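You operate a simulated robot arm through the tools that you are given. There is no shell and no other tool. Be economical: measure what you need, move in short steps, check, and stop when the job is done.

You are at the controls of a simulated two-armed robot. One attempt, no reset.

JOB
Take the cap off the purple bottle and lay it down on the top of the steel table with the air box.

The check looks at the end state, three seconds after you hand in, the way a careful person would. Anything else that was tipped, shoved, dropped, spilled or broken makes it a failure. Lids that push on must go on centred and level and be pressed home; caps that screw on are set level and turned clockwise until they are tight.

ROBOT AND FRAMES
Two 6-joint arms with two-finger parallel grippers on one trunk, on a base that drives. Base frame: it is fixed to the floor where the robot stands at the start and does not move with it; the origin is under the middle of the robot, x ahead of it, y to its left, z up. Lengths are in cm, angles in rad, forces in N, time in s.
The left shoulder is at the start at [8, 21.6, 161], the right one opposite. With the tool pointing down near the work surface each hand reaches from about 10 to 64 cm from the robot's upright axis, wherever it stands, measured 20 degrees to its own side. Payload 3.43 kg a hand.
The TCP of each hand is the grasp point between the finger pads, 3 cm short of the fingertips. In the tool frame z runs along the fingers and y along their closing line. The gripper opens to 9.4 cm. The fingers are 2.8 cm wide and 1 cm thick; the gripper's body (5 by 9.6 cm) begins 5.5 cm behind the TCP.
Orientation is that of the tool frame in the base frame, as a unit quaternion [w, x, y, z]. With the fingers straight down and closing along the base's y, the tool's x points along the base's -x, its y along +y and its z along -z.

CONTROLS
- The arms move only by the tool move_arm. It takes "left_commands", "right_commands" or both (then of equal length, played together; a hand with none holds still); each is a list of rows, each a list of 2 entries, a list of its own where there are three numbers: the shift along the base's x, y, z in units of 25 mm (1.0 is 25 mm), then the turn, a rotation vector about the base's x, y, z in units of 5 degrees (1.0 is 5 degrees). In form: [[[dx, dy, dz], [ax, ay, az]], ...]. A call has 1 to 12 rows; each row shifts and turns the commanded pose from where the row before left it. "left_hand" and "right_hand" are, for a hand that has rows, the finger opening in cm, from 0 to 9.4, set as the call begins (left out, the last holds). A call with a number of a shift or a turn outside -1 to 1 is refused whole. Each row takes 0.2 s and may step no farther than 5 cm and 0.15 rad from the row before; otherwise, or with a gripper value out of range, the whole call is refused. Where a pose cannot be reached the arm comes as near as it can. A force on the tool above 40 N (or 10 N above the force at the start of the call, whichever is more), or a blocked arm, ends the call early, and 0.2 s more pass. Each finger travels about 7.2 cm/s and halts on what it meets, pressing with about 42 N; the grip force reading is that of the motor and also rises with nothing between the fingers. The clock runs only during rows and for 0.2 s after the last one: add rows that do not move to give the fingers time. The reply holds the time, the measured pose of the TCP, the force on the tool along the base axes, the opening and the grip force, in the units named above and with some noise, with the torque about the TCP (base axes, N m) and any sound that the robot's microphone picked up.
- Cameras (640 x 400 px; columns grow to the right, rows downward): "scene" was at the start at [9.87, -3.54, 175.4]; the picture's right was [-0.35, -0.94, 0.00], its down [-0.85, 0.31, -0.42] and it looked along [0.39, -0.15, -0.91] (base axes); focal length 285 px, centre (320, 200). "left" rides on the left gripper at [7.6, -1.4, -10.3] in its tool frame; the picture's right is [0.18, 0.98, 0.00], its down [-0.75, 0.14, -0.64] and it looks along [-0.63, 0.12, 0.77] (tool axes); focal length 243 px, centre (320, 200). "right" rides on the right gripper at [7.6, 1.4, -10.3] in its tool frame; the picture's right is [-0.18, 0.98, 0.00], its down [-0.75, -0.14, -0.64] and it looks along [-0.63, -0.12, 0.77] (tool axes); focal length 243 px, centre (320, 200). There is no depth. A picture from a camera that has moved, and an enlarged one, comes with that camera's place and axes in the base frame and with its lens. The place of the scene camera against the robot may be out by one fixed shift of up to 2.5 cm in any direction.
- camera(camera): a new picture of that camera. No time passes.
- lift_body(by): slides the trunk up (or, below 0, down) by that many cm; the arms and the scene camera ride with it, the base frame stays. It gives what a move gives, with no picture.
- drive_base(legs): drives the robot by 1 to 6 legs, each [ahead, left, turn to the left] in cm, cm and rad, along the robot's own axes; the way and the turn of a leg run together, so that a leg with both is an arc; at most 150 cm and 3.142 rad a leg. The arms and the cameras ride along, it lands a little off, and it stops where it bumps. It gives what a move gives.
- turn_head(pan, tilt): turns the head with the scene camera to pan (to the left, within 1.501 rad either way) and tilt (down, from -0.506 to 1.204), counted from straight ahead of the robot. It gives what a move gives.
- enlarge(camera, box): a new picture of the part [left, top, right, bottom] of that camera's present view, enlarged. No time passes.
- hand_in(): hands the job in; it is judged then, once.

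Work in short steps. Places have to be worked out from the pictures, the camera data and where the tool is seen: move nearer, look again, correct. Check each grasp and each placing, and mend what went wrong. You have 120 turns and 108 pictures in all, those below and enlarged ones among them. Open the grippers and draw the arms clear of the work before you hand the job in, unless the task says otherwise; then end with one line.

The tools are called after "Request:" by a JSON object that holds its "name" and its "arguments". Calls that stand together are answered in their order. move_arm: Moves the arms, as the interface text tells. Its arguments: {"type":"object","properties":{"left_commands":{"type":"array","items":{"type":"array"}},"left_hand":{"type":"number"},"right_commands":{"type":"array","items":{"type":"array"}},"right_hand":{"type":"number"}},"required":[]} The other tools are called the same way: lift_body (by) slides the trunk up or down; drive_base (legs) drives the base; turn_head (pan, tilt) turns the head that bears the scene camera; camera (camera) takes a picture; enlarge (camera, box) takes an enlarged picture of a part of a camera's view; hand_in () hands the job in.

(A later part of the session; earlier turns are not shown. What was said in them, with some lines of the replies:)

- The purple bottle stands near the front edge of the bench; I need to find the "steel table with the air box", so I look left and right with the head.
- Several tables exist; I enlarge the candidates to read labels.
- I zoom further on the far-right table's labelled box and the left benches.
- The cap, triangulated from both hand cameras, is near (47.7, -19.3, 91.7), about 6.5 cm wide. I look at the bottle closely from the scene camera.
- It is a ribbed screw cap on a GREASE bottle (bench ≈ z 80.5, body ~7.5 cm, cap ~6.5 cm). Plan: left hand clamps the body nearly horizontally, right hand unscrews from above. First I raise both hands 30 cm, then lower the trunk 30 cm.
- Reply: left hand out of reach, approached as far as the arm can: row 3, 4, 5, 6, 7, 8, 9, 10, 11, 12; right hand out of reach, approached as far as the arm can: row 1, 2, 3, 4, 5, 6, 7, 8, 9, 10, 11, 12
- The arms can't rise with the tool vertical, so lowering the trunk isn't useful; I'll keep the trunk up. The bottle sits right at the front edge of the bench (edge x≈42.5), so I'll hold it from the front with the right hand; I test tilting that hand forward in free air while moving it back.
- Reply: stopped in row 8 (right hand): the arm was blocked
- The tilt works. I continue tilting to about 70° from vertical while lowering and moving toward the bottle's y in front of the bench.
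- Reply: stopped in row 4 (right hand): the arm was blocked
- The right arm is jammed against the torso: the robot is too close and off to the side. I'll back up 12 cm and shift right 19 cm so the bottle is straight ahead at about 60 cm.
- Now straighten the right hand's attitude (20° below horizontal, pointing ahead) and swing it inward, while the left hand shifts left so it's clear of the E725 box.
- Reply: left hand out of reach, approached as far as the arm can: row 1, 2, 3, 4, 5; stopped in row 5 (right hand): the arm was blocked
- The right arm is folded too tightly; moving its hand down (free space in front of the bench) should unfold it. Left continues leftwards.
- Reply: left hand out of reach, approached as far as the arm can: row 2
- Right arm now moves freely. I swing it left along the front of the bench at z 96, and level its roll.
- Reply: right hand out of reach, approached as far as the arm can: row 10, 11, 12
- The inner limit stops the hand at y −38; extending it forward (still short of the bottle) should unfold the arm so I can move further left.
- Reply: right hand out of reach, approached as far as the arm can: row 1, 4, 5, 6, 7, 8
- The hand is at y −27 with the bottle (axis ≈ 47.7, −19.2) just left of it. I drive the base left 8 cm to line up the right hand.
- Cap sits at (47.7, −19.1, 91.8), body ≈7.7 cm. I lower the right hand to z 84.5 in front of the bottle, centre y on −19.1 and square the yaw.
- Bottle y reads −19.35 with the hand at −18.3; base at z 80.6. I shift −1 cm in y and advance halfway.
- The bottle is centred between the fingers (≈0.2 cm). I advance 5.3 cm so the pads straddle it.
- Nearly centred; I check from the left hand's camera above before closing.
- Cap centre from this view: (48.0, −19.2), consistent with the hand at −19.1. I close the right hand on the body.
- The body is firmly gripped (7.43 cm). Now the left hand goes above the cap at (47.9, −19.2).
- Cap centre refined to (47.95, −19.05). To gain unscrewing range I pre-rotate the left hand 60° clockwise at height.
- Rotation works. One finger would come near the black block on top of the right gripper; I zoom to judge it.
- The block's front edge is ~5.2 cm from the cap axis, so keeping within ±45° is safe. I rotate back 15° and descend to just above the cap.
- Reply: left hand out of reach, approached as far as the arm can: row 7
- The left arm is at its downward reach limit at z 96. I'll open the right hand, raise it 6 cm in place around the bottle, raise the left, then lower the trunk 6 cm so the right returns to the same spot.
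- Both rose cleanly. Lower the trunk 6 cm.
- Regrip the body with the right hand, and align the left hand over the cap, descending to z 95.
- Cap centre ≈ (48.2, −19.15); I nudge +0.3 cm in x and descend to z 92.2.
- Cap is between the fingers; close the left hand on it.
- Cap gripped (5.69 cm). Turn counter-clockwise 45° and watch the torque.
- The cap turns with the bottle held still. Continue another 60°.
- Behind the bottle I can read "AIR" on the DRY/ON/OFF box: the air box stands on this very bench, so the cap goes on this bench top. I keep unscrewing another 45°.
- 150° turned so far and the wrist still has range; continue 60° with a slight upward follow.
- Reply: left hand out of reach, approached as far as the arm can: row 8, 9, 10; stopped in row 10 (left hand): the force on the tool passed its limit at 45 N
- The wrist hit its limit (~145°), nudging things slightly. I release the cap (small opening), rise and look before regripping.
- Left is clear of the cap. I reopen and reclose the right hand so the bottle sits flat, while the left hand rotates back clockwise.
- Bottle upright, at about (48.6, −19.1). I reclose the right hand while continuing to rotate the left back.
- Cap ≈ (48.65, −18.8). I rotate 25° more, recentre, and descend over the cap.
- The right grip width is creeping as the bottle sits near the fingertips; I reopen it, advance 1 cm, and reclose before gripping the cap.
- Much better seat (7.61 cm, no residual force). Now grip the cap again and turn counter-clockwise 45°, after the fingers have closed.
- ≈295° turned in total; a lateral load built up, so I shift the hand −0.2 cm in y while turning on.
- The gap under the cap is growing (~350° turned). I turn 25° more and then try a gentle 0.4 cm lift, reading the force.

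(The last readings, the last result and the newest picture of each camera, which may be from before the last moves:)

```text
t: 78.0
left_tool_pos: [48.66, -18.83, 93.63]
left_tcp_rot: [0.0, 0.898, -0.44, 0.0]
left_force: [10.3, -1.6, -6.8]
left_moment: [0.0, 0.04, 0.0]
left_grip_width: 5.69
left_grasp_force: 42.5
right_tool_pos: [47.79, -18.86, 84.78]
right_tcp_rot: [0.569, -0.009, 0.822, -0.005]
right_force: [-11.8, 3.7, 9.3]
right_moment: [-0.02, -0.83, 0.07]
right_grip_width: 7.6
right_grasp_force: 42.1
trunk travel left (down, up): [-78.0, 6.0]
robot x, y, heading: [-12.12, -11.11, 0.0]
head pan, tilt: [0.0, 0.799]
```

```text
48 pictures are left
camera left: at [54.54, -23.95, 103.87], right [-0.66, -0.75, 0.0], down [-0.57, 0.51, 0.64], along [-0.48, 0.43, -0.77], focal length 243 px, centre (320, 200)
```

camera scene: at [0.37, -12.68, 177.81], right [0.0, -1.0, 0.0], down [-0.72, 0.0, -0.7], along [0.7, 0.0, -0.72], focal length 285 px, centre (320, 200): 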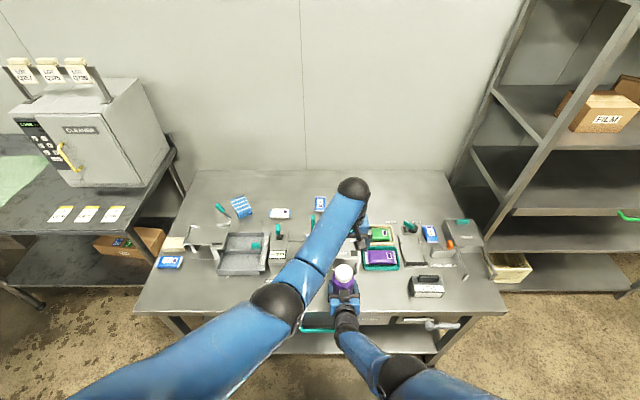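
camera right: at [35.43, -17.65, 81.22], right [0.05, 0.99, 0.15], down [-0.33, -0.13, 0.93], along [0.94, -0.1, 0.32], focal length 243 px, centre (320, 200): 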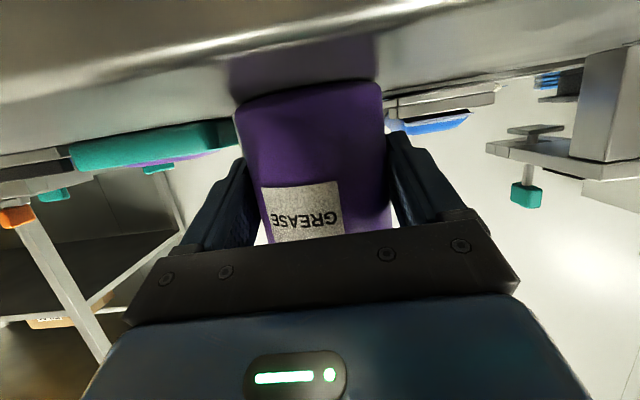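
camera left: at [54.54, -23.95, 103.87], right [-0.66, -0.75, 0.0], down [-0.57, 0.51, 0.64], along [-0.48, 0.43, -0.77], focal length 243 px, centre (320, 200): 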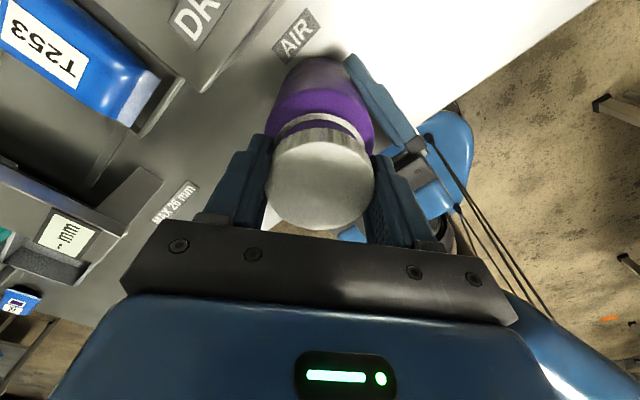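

The lift raised the cap with only ~7 N and zero torque; I lift 0.6 cm more to see if it is free.

Request:
{"name": "move_arm", "arguments": {"left_commands": [[[0, 0, 0.12], [0, 0, 0]], [[0, 0, 0.12], [0, 0, 0]]]}}

Request:
{"name": "enlarge", "arguments": {"camera": "left", "box": [220, 30, 420, 240]}}

```text
t: 78.6
left_tool_pos: [48.66, -18.86, 94.28]
left_tcp_rot: [0.001, 0.898, -0.439, -0.001]
left_force: [-0.4, -0.2, -0.3]
left_moment: [-0.03, 0.0, 0.05]
left_grip_width: 5.69
left_grasp_force: 42.2
right_tool_pos: [47.81, -18.99, 84.6]
right_tcp_rot: [0.569, -0.009, 0.822, -0.005]
right_force: [-1.0, 0.2, 3.0]
right_moment: [0.23, 0.19, 0.01]
right_grip_width: 7.59
right_grasp_force: 42.1
trunk travel left (down, up): [-78.0, 6.0]
robot x, y, heading: [-11.9, -11.19, -0.002]
head pan, tilt: [0.0, 0.799]
```

```text
1.90 times, centred on (320, 135) of left
camera zoom: at [54.49, -24.02, 104.46], right [-0.66, -0.75, 0.0], down [-0.57, 0.51, 0.64], along [-0.48, 0.43, -0.77], focal length 462 px, centre (320, 324)
```

zoom: 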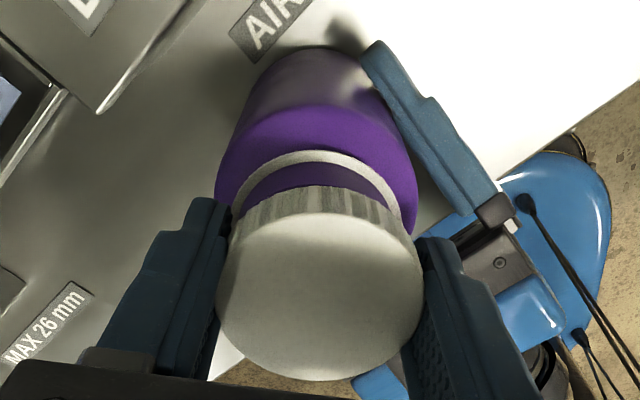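

The cap is free (forces ≈ 0, gap visible). Lift it 10 cm straight up.

Request:
{"name": "move_arm", "arguments": {"left_commands": [[[0, 0, 0.5], [0, 0, 0]], [[0, 0, 0.7], [0, 0, 0]], [[0, 0, 0.9], [0, 0, 0]], [[0, 0, 0.9], [0, 0, 0]], [[0, 0, 0.9], [0, 0, 0]]]}}

Request:
{"name": "camera", "arguments": {"camera": "left"}}

Request:
{"name": "camera", "arguments": {"camera": "scene"}}

```text
t: 79.8
left_tool_pos: [48.73, -18.97, 104.18]
left_tcp_rot: [0.0, 0.898, -0.44, 0.0]
left_force: [0.4, -0.6, 0.5]
left_moment: [-0.07, -0.02, 0.04]
left_grip_width: 5.69
left_grasp_force: 42.0
right_tool_pos: [47.77, -18.95, 84.76]
right_tcp_rot: [0.569, -0.01, 0.822, -0.005]
right_force: [0.1, -1.3, 1.7]
right_moment: [0.17, 0.09, -0.01]
right_grip_width: 7.59
right_grasp_force: 42.3
trunk travel left (down, up): [-78.0, 6.0]
robot x, y, heading: [-12.02, -11.41, 0.001]
head pan, tilt: [0.0, 0.799]
```

```text
46 pictures are left
camera left: at [54.65, -24.06, 114.4], right [-0.66, -0.75, 0.0], down [-0.57, 0.51, 0.64], along [-0.48, 0.43, -0.77], focal length 243 px, centre (320, 200)
```

left: 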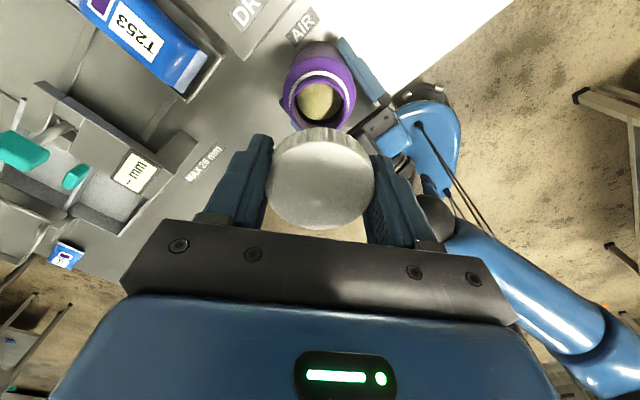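

```text
45 pictures are left
camera scene: at [0.3, -12.66, 171.81], right [0.0, -1.0, 0.0], down [-0.72, 0.0, -0.7], along [0.7, 0.0, -0.72], focal length 285 px, centre (320, 200)
```

scene: 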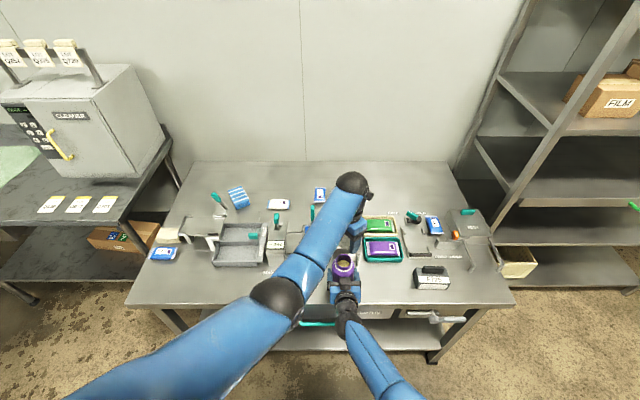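

The open bottle stands safely and the cap is in the left hand. I open the right hand and withdraw it straight back.

Request:
{"name": "move_arm", "arguments": {"right_commands": [[[0, 0, 0], [0, 0, 0]], [[0, 0, 0], [0, 0, 0]], [[0, 0, 0], [0, 0, 0]], [[-0.5, 0, 0], [0, 0, 0]], [[-0.8, 0, 0], [0, 0, 0]], [[-1, 0, 0], [0, 0, 0]], [[-1, 0, 0], [0, 0, 0]]], "right_hand": 9.4}}

Request:
{"name": "camera", "arguments": {"camera": "right"}}

Request:
{"name": "enlarge", "arguments": {"camera": "scene", "box": [230, 200, 430, 325]}}

```text
t: 81.4
left_tool_pos: [48.73, -18.99, 104.13]
left_tcp_rot: [0.0, 0.898, -0.441, 0.001]
left_force: [-0.1, -0.4, -0.4]
left_moment: [-0.02, 0.01, -0.01]
left_grip_width: 5.68
left_grasp_force: 41.6
right_tool_pos: [39.39, -19.01, 84.45]
right_tcp_rot: [0.569, -0.009, 0.822, -0.005]
right_force: [0.2, 1.0, 0.5]
right_moment: [-0.01, -0.03, -0.04]
right_grip_width: 9.42
right_grasp_force: 0.1
trunk travel left (down, up): [-78.0, 6.0]
robot x, y, heading: [-12.1, -11.07, -0.0]
head pan, tilt: [0.0, 0.799]
```

```text
44 pictures are left
camera right: at [27.13, -17.67, 81.08], right [0.05, 0.99, 0.15], down [-0.33, -0.13, 0.93], along [0.94, -0.1, 0.32], focal length 243 px, centre (320, 200)
```

right: 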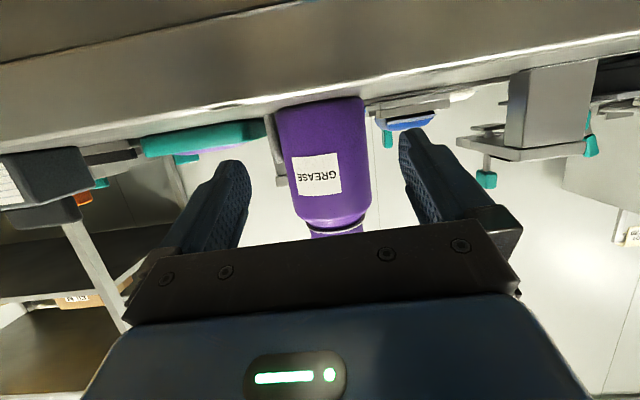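

```text
3.20 times, centred on (330, 262) of scene
camera zoom: at [0.23, -12.69, 171.82], right [0.0, -1.0, 0.0], down [-0.72, 0.0, -0.7], along [0.7, 0.0, -0.72], focal length 913 px, centre (288, 0)
```

zoom: 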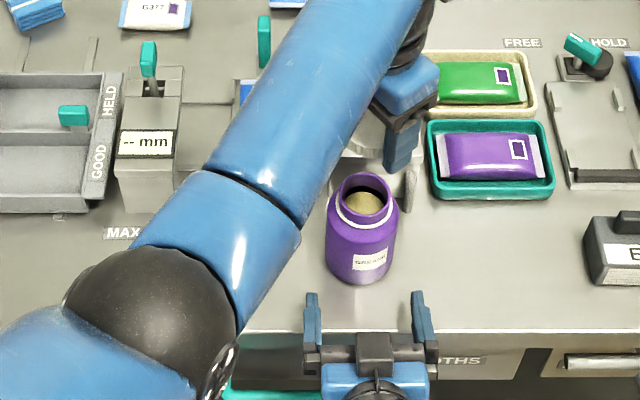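

Bottle stands upright, undisturbed. I move the cap toward the free bench area at (48, −5) at height, rotating the hand back so its camera faces the robot; right hand retreats to the right.

Request:
{"name": "move_arm", "arguments": {"left_commands": [[[0, 0.47, 0], [0, 0, -1]], [[0, 0.47, 0], [0, 0, -1]], [[0, 0.47, 0], [0, 0, -1]], [[0, 0.47, 0], [0, 0, -1]], [[0, 0.47, 0], [0, 0, -1]], [[0, 0.47, 0], [0, 0, -1]], [[0, 0.47, 0], [0, 0, -1]], [[0, 0.47, 0], [0, 0, -1]], [[0, 0.47, 0], [0, 0, -1]], [[0, 0.47, 0], [0, 0, -1]], [[0, 0.47, 0], [0, 0, -1]], [[0, 0.47, 0], [0, 0, -1]]], "right_commands": [[[0, 0, 0], [0, 0, 0]], [[-0.3, -0.5, 0.2], [0, 0, 0]], [[-0.3, -0.5, 0.2], [0, 0, 0]], [[-0.3, -0.5, 0.2], [0, 0, 0]], [[0, -0.5, 0.2], [0, 0, 0]], [[0, -0.5, 0.2], [0, 0, 0]], [[0, -0.5, 0.2], [0, 0, 0]], [[0, -0.5, 0.2], [0, 0, 0]], [[0, -0.5, 0.2], [0, 0, 0]], [[0, -0.5, 0.2], [0, 0, 0]], [[0, -0.5, 0], [0, 0, 0]], [[0, 0, 0], [0, 0, 0]]]}}

Request:
{"name": "move_arm", "arguments": {"left_commands": [[[-0.02, 0, 0], [0, 0, -1]], [[-0.02, 0, 0], [0, 0, -1]], [[-0.02, 0, 0], [0, 0, -1]], [[-0.02, 0, 0], [0, 0, -1]], [[-0.02, 0, 0], [0, 0, -1]], [[-0.02, 0, 0], [0, 0, -1]], [[-0.02, 0, 0], [0, 0, -1]], [[-0.02, 0, 0], [0, 0, -1]], [[-0.02, 0, 0], [0, 0, -1]], [[-0.02, 0, 0], [0, 0, -1]], [[-0.02, 0, 0], [0, 0, -1]], [[-0.02, 0, 0], [0, 0, -1]]]}}

Request:
{"name": "camera", "arguments": {"camera": "left"}}

Request:
{"name": "camera", "arguments": {"camera": "scene"}}

```text
t: 84.0
left_tool_pos: [48.64, -4.8, 103.87]
left_tcp_rot: [-0.001, -0.557, 0.831, 0.0]
left_force: [0.0, 0.4, 0.7]
left_moment: [0.01, 0.03, 0.02]
left_grip_width: 5.67
left_grasp_force: 41.9
right_tool_pos: [37.16, -31.51, 89.19]
right_tcp_rot: [0.569, -0.01, 0.822, -0.005]
right_force: [-0.6, 0.6, -0.1]
right_moment: [0.01, 0.01, -0.01]
right_grip_width: 9.4
right_grasp_force: 0.0
trunk travel left (down, up): [-78.0, 6.0]
robot x, y, heading: [-12.1, -11.4, 0.001]
head pan, tilt: [0.0, 0.799]
```

```text
t: 86.6
left_tool_pos: [48.06, -4.73, 104.04]
left_tcp_rot: [-0.001, -0.067, 0.998, 0.001]
left_force: [0.7, -0.3, 0.2]
left_moment: [-0.01, -0.04, 0.02]
left_grip_width: 5.68
left_grasp_force: 42.0
right_tool_pos: [37.36, -31.45, 89.13]
right_tcp_rot: [0.569, -0.011, 0.822, -0.004]
right_force: [-0.1, -0.2, 0.3]
right_moment: [-0.02, 0.0, -0.01]
right_grip_width: 9.37
right_grasp_force: 0.0
trunk travel left (down, up): [-78.0, 6.0]
robot x, y, heading: [-11.73, -11.1, -0.001]
head pan, tilt: [0.0, 0.799]
```

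```text
42 pictures are left
camera left: at [40.84, -7.19, 114.25], right [-0.31, 0.95, 0.0], down [0.73, 0.24, 0.64], along [0.61, 0.2, -0.77], focal length 243 px, centre (320, 200)
```

left: 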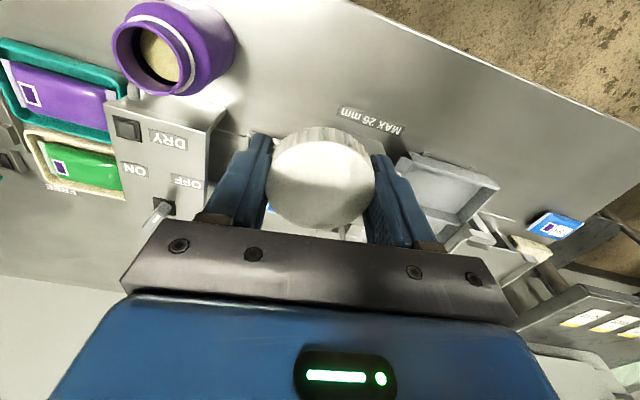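

```text
41 pictures are left
camera scene: at [0.33, -12.64, 171.81], right [0.0, -1.0, 0.0], down [-0.72, 0.0, -0.7], along [0.7, 0.0, -0.72], focal length 285 px, centre (320, 200)
```

scene: 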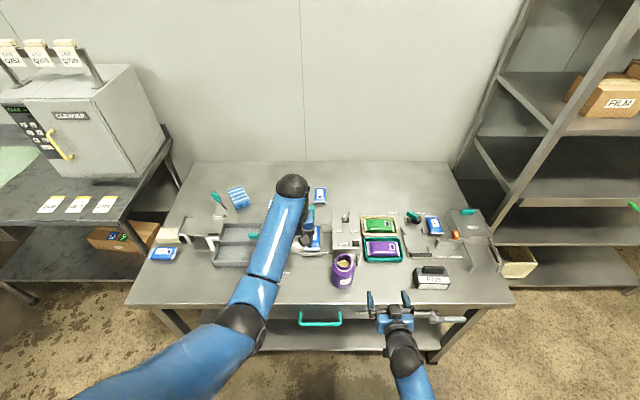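

The spot (47.5, −6) is free bare steel between bottle and gauge. Descend to z 86.

Request:
{"name": "move_arm", "arguments": {"left_commands": [[[-0.2, -0.4, -0.8], [0, 0, 0]], [[0, 0, -0.8], [0, 0, 0]], [[0, 0, -0.8], [0, 0, 0]], [[0, 0, -0.8], [0, 0, 0]], [[0, 0, -0.8], [0, 0, 0]], [[0, 0, -0.8], [0, 0, 0]], [[0, 0, -0.8], [0, 0, 0]], [[0, 0, -0.8], [0, 0, 0]], [[0, 0, -0.8], [0, 0, 0]], [[0, 0, 0], [0, 0, 0]]]}}

Request:
{"name": "camera", "arguments": {"camera": "left"}}

Request:
{"name": "camera", "arguments": {"camera": "right"}}

```text
t: 88.8
left_tool_pos: [47.49, -5.73, 86.14]
left_tcp_rot: [-0.001, -0.068, 0.998, 0.001]
left_force: [0.4, 0.4, -0.4]
left_moment: [-0.02, 0.0, 0.03]
left_grip_width: 5.68
left_grasp_force: 42.1
right_tool_pos: [37.22, -31.5, 89.24]
right_tcp_rot: [0.569, -0.01, 0.822, -0.004]
right_force: [0.0, 0.0, -0.3]
right_moment: [0.01, 0.01, 0.01]
right_grip_width: 9.41
right_grasp_force: 0.0
trunk travel left (down, up): [-78.0, 6.0]
robot x, y, heading: [-12.09, -11.35, -0.001]
head pan, tilt: [0.0, 0.799]
```

```text
40 pictures are left
camera left: at [40.31, -8.31, 96.4], right [-0.32, 0.95, 0.0], down [0.73, 0.24, 0.64], along [0.61, 0.2, -0.77], focal length 243 px, centre (320, 200)
```

left: 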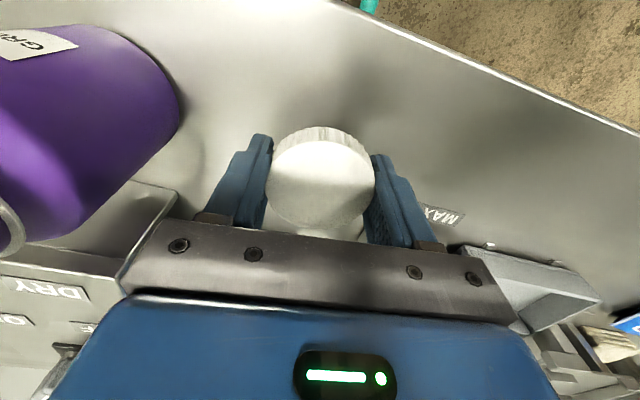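

```text
39 pictures are left
camera right: at [25.05, -30.17, 85.65], right [0.05, 0.99, 0.15], down [-0.33, -0.13, 0.93], along [0.94, -0.1, 0.32], focal length 243 px, centre (320, 200)
```

right: 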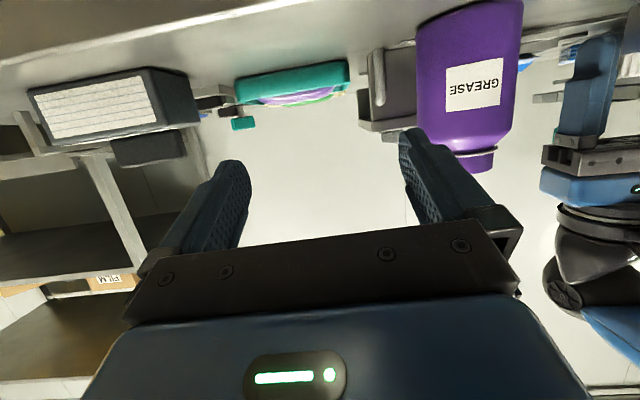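

Good and clear. I descend in small steps (0.25 cm) until contact.

Request:
{"name": "move_arm", "arguments": {"left_commands": [[[0, 0, -0.2], [0, 0, 0]], [[0, 0, -0.2], [0, 0, 0]], [[0, 0, -0.1], [0, 0, 0]], [[0, 0, -0.1], [0, 0, 0]], [[0, 0, -0.1], [0, 0, 0]], [[0, 0, 0], [0, 0, 0]]]}}

Request:
{"name": "camera", "arguments": {"camera": "left"}}

```text
t: 90.2
left_tool_pos: [47.68, -5.79, 84.3]
left_tcp_rot: [0.0, -0.068, 0.998, 0.0]
left_force: [0.8, 1.0, 0.7]
left_moment: [-0.01, 0.01, -0.01]
left_grip_width: 5.67
left_grasp_force: 42.2
right_tool_pos: [37.35, -31.49, 89.16]
right_tcp_rot: [0.568, -0.01, 0.823, -0.005]
right_force: [-0.3, -0.2, 0.5]
right_moment: [0.03, 0.0, 0.0]
right_grip_width: 9.39
right_grasp_force: 0.1
trunk travel left (down, up): [-78.0, 6.0]
robot x, y, heading: [-11.97, -11.07, 0.005]
head pan, tilt: [0.0, 0.799]
```

```text
38 pictures are left
camera left: at [40.35, -8.23, 94.56], right [-0.32, 0.95, 0.0], down [0.73, 0.24, 0.64], along [0.61, 0.2, -0.77], focal length 243 px, centre (320, 200)
```

left: 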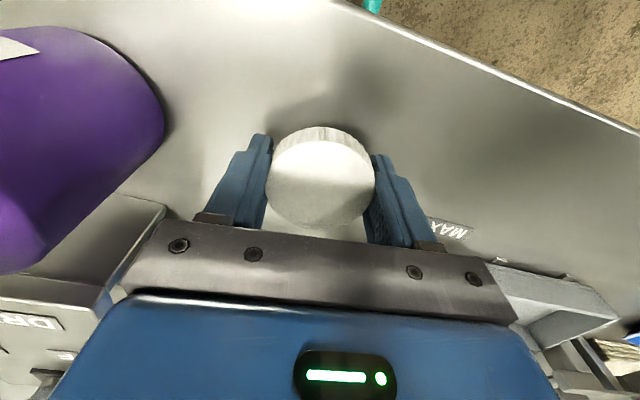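

No contact yet at z 84.3; continue down in 0.2 cm steps.

Request:
{"name": "move_arm", "arguments": {"left_commands": [[[0, 0, -0.08], [0, 0, 0]], [[0, 0, -0.08], [0, 0, 0]], [[0, 0, -0.08], [0, 0, 0]]]}}

Request:
{"name": "enlarge", "arguments": {"camera": "scene", "box": [230, 200, 430, 325]}}

```text
t: 91.0
left_tool_pos: [47.6, -5.71, 83.57]
left_tcp_rot: [0.0, -0.068, 0.998, 0.001]
left_force: [-0.5, 0.0, -0.2]
left_moment: [-0.01, -0.01, 0.01]
left_grip_width: 5.7
left_grasp_force: 42.2
right_tool_pos: [37.33, -31.4, 89.17]
right_tcp_rot: [0.569, -0.011, 0.822, -0.004]
right_force: [-0.7, -0.7, 0.1]
right_moment: [-0.02, -0.01, 0.0]
right_grip_width: 9.41
right_grasp_force: 0.1
trunk travel left (down, up): [-78.0, 6.0]
robot x, y, heading: [-12.13, -11.06, -0.003]
head pan, tilt: [0.0, 0.799]
```

```text
3.20 times, centred on (330, 262) of scene
camera zoom: at [0.33, -12.64, 171.81], right [0.0, -1.0, 0.0], down [-0.72, 0.0, -0.7], along [0.7, 0.0, -0.72], focal length 913 px, centre (288, 0)
```

zoom: 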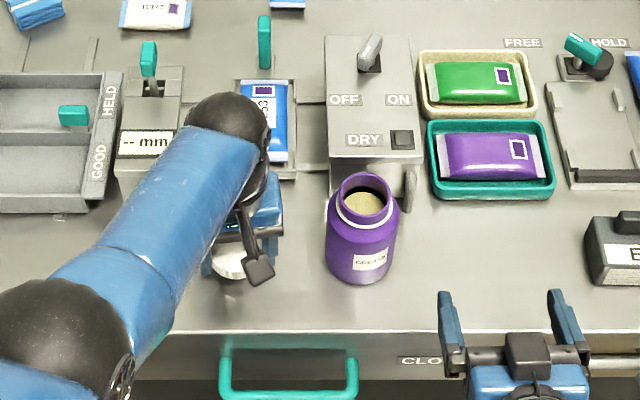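

Still free; continue down gently.

Request:
{"name": "move_arm", "arguments": {"left_commands": [[[0, 0, -0.06], [0, 0, 0]], [[0, 0, -0.06], [0, 0, 0]], [[0, 0, -0.06], [0, 0, 0]]]}}

```text
t: 91.8
left_tool_pos: [47.49, -5.69, 83.13]
left_tcp_rot: [-0.001, -0.068, 0.998, 0.0]
left_force: [0.2, -0.1, 0.1]
left_moment: [0.0, 0.01, 0.0]
left_grip_width: 5.69
left_grasp_force: 43.0
right_tool_pos: [37.29, -31.37, 89.15]
right_tcp_rot: [0.569, -0.01, 0.822, -0.004]
right_force: [-0.5, 0.4, 0.1]
right_moment: [0.01, -0.04, -0.01]
right_grip_width: 9.38
right_grasp_force: 0.1
trunk travel left (down, up): [-78.0, 6.0]
robot x, y, heading: [-11.9, -11.16, 0.0]
head pan, tilt: [0.0, 0.799]
```

Request:
{"name": "move_arm", "arguments": {"left_commands": [[[0, 0, -0.06], [0, 0, 0]], [[0, 0, -0.06], [0, 0, 0]], [[0, 0, -0.06], [0, 0, 0]]]}}

Request:
{"name": "camera", "arguments": {"camera": "right"}}

```text
t: 92.6
left_tool_pos: [47.61, -5.74, 83.01]
left_tcp_rot: [0.001, -0.068, 0.998, -0.001]
left_force: [-0.6, 1.6, 11.8]
left_moment: [-0.24, 0.13, -0.07]
left_grip_width: 5.68
left_grasp_force: 42.1
right_tool_pos: [37.27, -31.46, 89.24]
right_tcp_rot: [0.57, -0.01, 0.822, -0.005]
right_force: [-0.8, 0.0, -0.2]
right_moment: [-0.02, 0.01, 0.03]
right_grip_width: 9.42
right_grasp_force: 0.0
trunk travel left (down, up): [-78.0, 6.0]
robot x, y, heading: [-11.89, -11.54, -0.004]
head pan, tilt: [0.0, 0.799]
```

```text
36 pictures are left
camera right: at [24.95, -30.15, 85.72], right [0.05, 0.99, 0.15], down [-0.34, -0.13, 0.93], along [0.94, -0.1, 0.32], focal length 243 px, centre (320, 200)
```

right: 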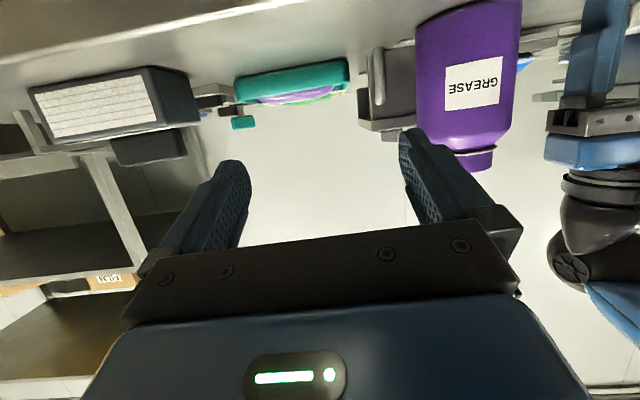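

Contact (11.8 N up). Unload slightly, open to 8 cm, then rise.

Request:
{"name": "move_arm", "arguments": {"left_commands": [[[0, 0, 0.03], [0, 0, 0]], [[0, 0, 0], [0, 0, 0]], [[0, 0, 0], [0, 0, 0]], [[0, 0, 0], [0, 0, 0]]], "left_hand": 8}}

Request:
{"name": "camera", "arguments": {"camera": "left"}}

```text
t: 93.6
left_tool_pos: [47.54, -5.73, 82.97]
left_tcp_rot: [0.0, -0.068, 0.998, 0.0]
left_force: [-0.4, 0.8, 11.5]
left_moment: [-0.5, 0.05, -0.06]
left_grip_width: 7.9
left_grasp_force: 0.1
right_tool_pos: [37.19, -31.49, 89.27]
right_tcp_rot: [0.57, -0.01, 0.822, -0.005]
right_force: [0.6, 0.0, -0.7]
right_moment: [-0.03, 0.0, -0.02]
right_grip_width: 9.4
right_grasp_force: 0.1
trunk travel left (down, up): [-78.0, 6.0]
robot x, y, heading: [-11.83, -11.47, 0.002]
head pan, tilt: [0.0, 0.799]
```

```text
35 pictures are left
camera left: at [40.26, -8.23, 93.25], right [-0.32, 0.95, 0.0], down [0.73, 0.24, 0.64], along [0.61, 0.2, -0.77], focal length 243 px, centre (320, 200)
```

left: 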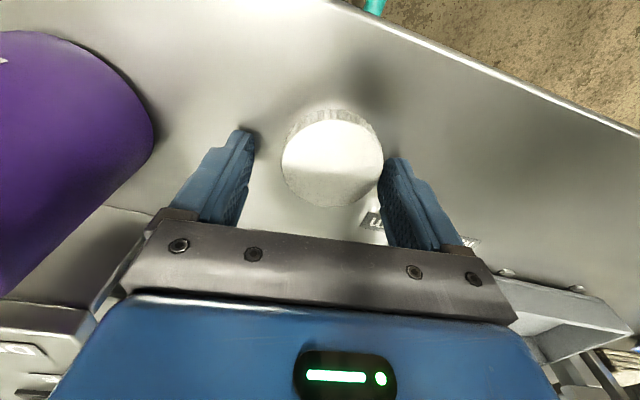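

The fingertips rest on the steel and the cap has dropped flat, close to the +y finger. I rise slightly, shift +0.7 cm in y to centre, then lift out.

Request:
{"name": "move_arm", "arguments": {"left_commands": [[[0, 0, 0.1], [0, 0, 0]], [[0, 0.28, 0], [0, 0, 0]], [[0, 0, 0.4], [0, 0, 0]], [[0, 0, 0.8], [0, 0, 0]], [[0, 0, 1], [0, 0, 0]], [[0, 0, 1], [0, 0, 0]], [[0, 0, 1], [0, 0, 0]], [[0, 0, 1], [0, 0, 0]], [[0, 0, 1], [0, 0, 0]]]}}

Request:
{"name": "camera", "arguments": {"camera": "left"}}

Request:
{"name": "camera", "arguments": {"camera": "scene"}}

```text
t: 95.6
left_tool_pos: [47.46, -5.2, 98.53]
left_tcp_rot: [-0.001, -0.068, 0.998, 0.001]
left_force: [0.7, -0.1, 0.4]
left_moment: [-0.03, 0.02, -0.01]
left_grip_width: 7.99
left_grasp_force: 0.0
right_tool_pos: [37.31, -31.46, 89.26]
right_tcp_rot: [0.568, -0.01, 0.823, -0.005]
right_force: [0.1, -0.9, 0.3]
right_moment: [-0.03, 0.0, 0.0]
right_grip_width: 9.41
right_grasp_force: 0.1
trunk travel left (down, up): [-78.0, 6.0]
robot x, y, heading: [-12.22, -11.1, -0.0]
head pan, tilt: [0.0, 0.799]
```

```text
34 pictures are left
camera left: at [40.24, -7.52, 108.87], right [-0.32, 0.95, 0.0], down [0.73, 0.24, 0.64], along [0.61, 0.2, -0.77], focal length 243 px, centre (320, 200)
```

left: 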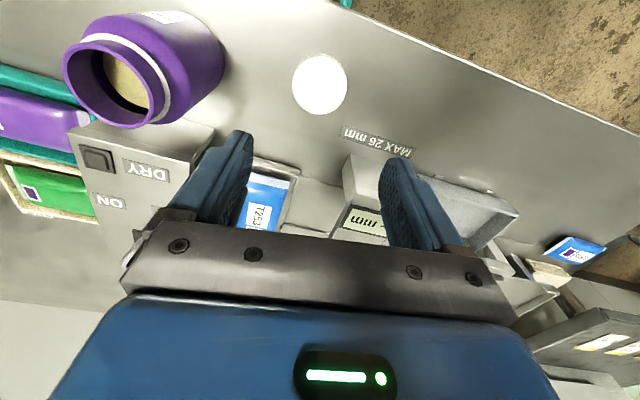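

```text
33 pictures are left
camera scene: at [0.29, -12.65, 171.81], right [0.0, -1.0, 0.0], down [-0.72, 0.0, -0.7], along [0.7, 0.0, -0.72], focal length 285 px, centre (320, 200)
```

scene: 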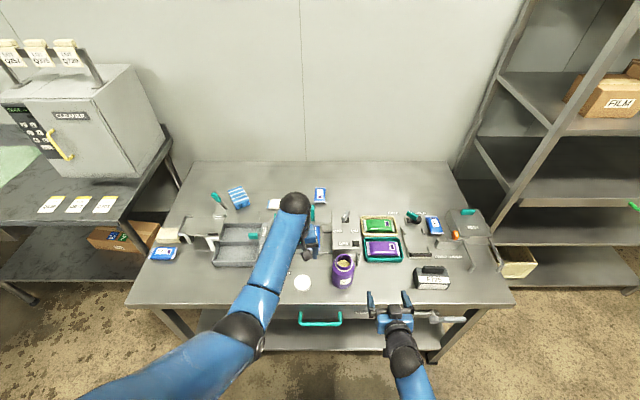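

The cap lies flat on the bench and the bottle stands open and upright. I back the robot away 35 cm to clear the arms (left fingertips are at z 95, above everything).

Request:
{"name": "drive_base", "arguments": {"legs": [[-35, 0, 0]]}}

Request:
{"name": "camera", "arguments": {"camera": "scene"}}

Request:
{"name": "enlarge", "arguments": {"camera": "scene", "box": [200, 120, 440, 270]}}

```text
t: 97.9
left_tool_pos: [12.72, -5.09, 98.34]
left_tcp_rot: [-0.003, -0.068, 0.998, 0.0]
left_force: [0.7, -0.5, 0.3]
left_moment: [-0.01, 0.0, 0.02]
left_grip_width: 8.0
left_grasp_force: 0.0
right_tool_pos: [2.49, -31.54, 89.0]
right_tcp_rot: [0.568, -0.009, 0.823, -0.005]
right_force: [-0.1, 0.1, 0.5]
right_moment: [0.0, 0.01, -0.02]
right_grip_width: 9.4
right_grasp_force: 0.0
trunk travel left (down, up): [-78.0, 6.0]
robot x, y, heading: [-46.92, -10.89, 0.004]
head pan, tilt: [0.0, 0.799]
```

```text
32 pictures are left
camera scene: at [-34.27, -12.64, 171.78], right [0.0, -1.0, 0.0], down [-0.72, 0.0, -0.69], along [0.69, 0.0, -0.72], focal length 285 px, centre (320, 200)
```

scene: 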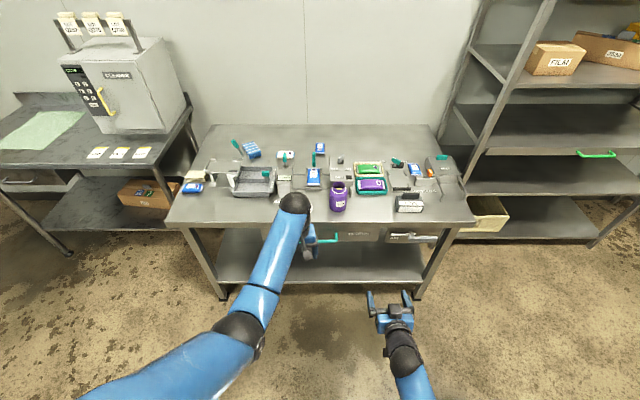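

```text
2.67 times, centred on (320, 195) of scene
camera zoom: at [-34.27, -12.64, 171.78], right [0.0, -1.0, 0.0], down [-0.72, 0.0, -0.69], along [0.69, 0.0, -0.72], focal length 761 px, centre (320, 213)
```

zoom: 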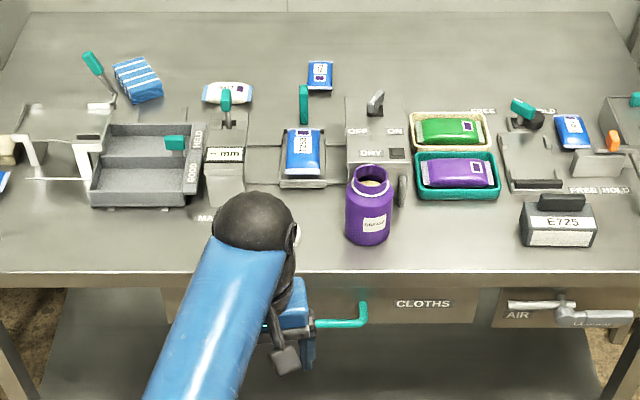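

The bottle and everything else on the bench stand where they were, the cap lies on the bench beside the air box, and both hands are open and clear. I hand in.

Request:
{"name": "hand_in", "arguments": {}}

```text
The job is handed in.
```

I unscrewed the cap from the purple bottle and laid it flat on the bench with the AIR/DRY box. That bench is the one the bottle stands on; I took it to be the "steel table with the air box" from its labels. The bottle is upright and open, under 1 cm from where it stood. I disturbed nothing else, and both hands are open and clear.
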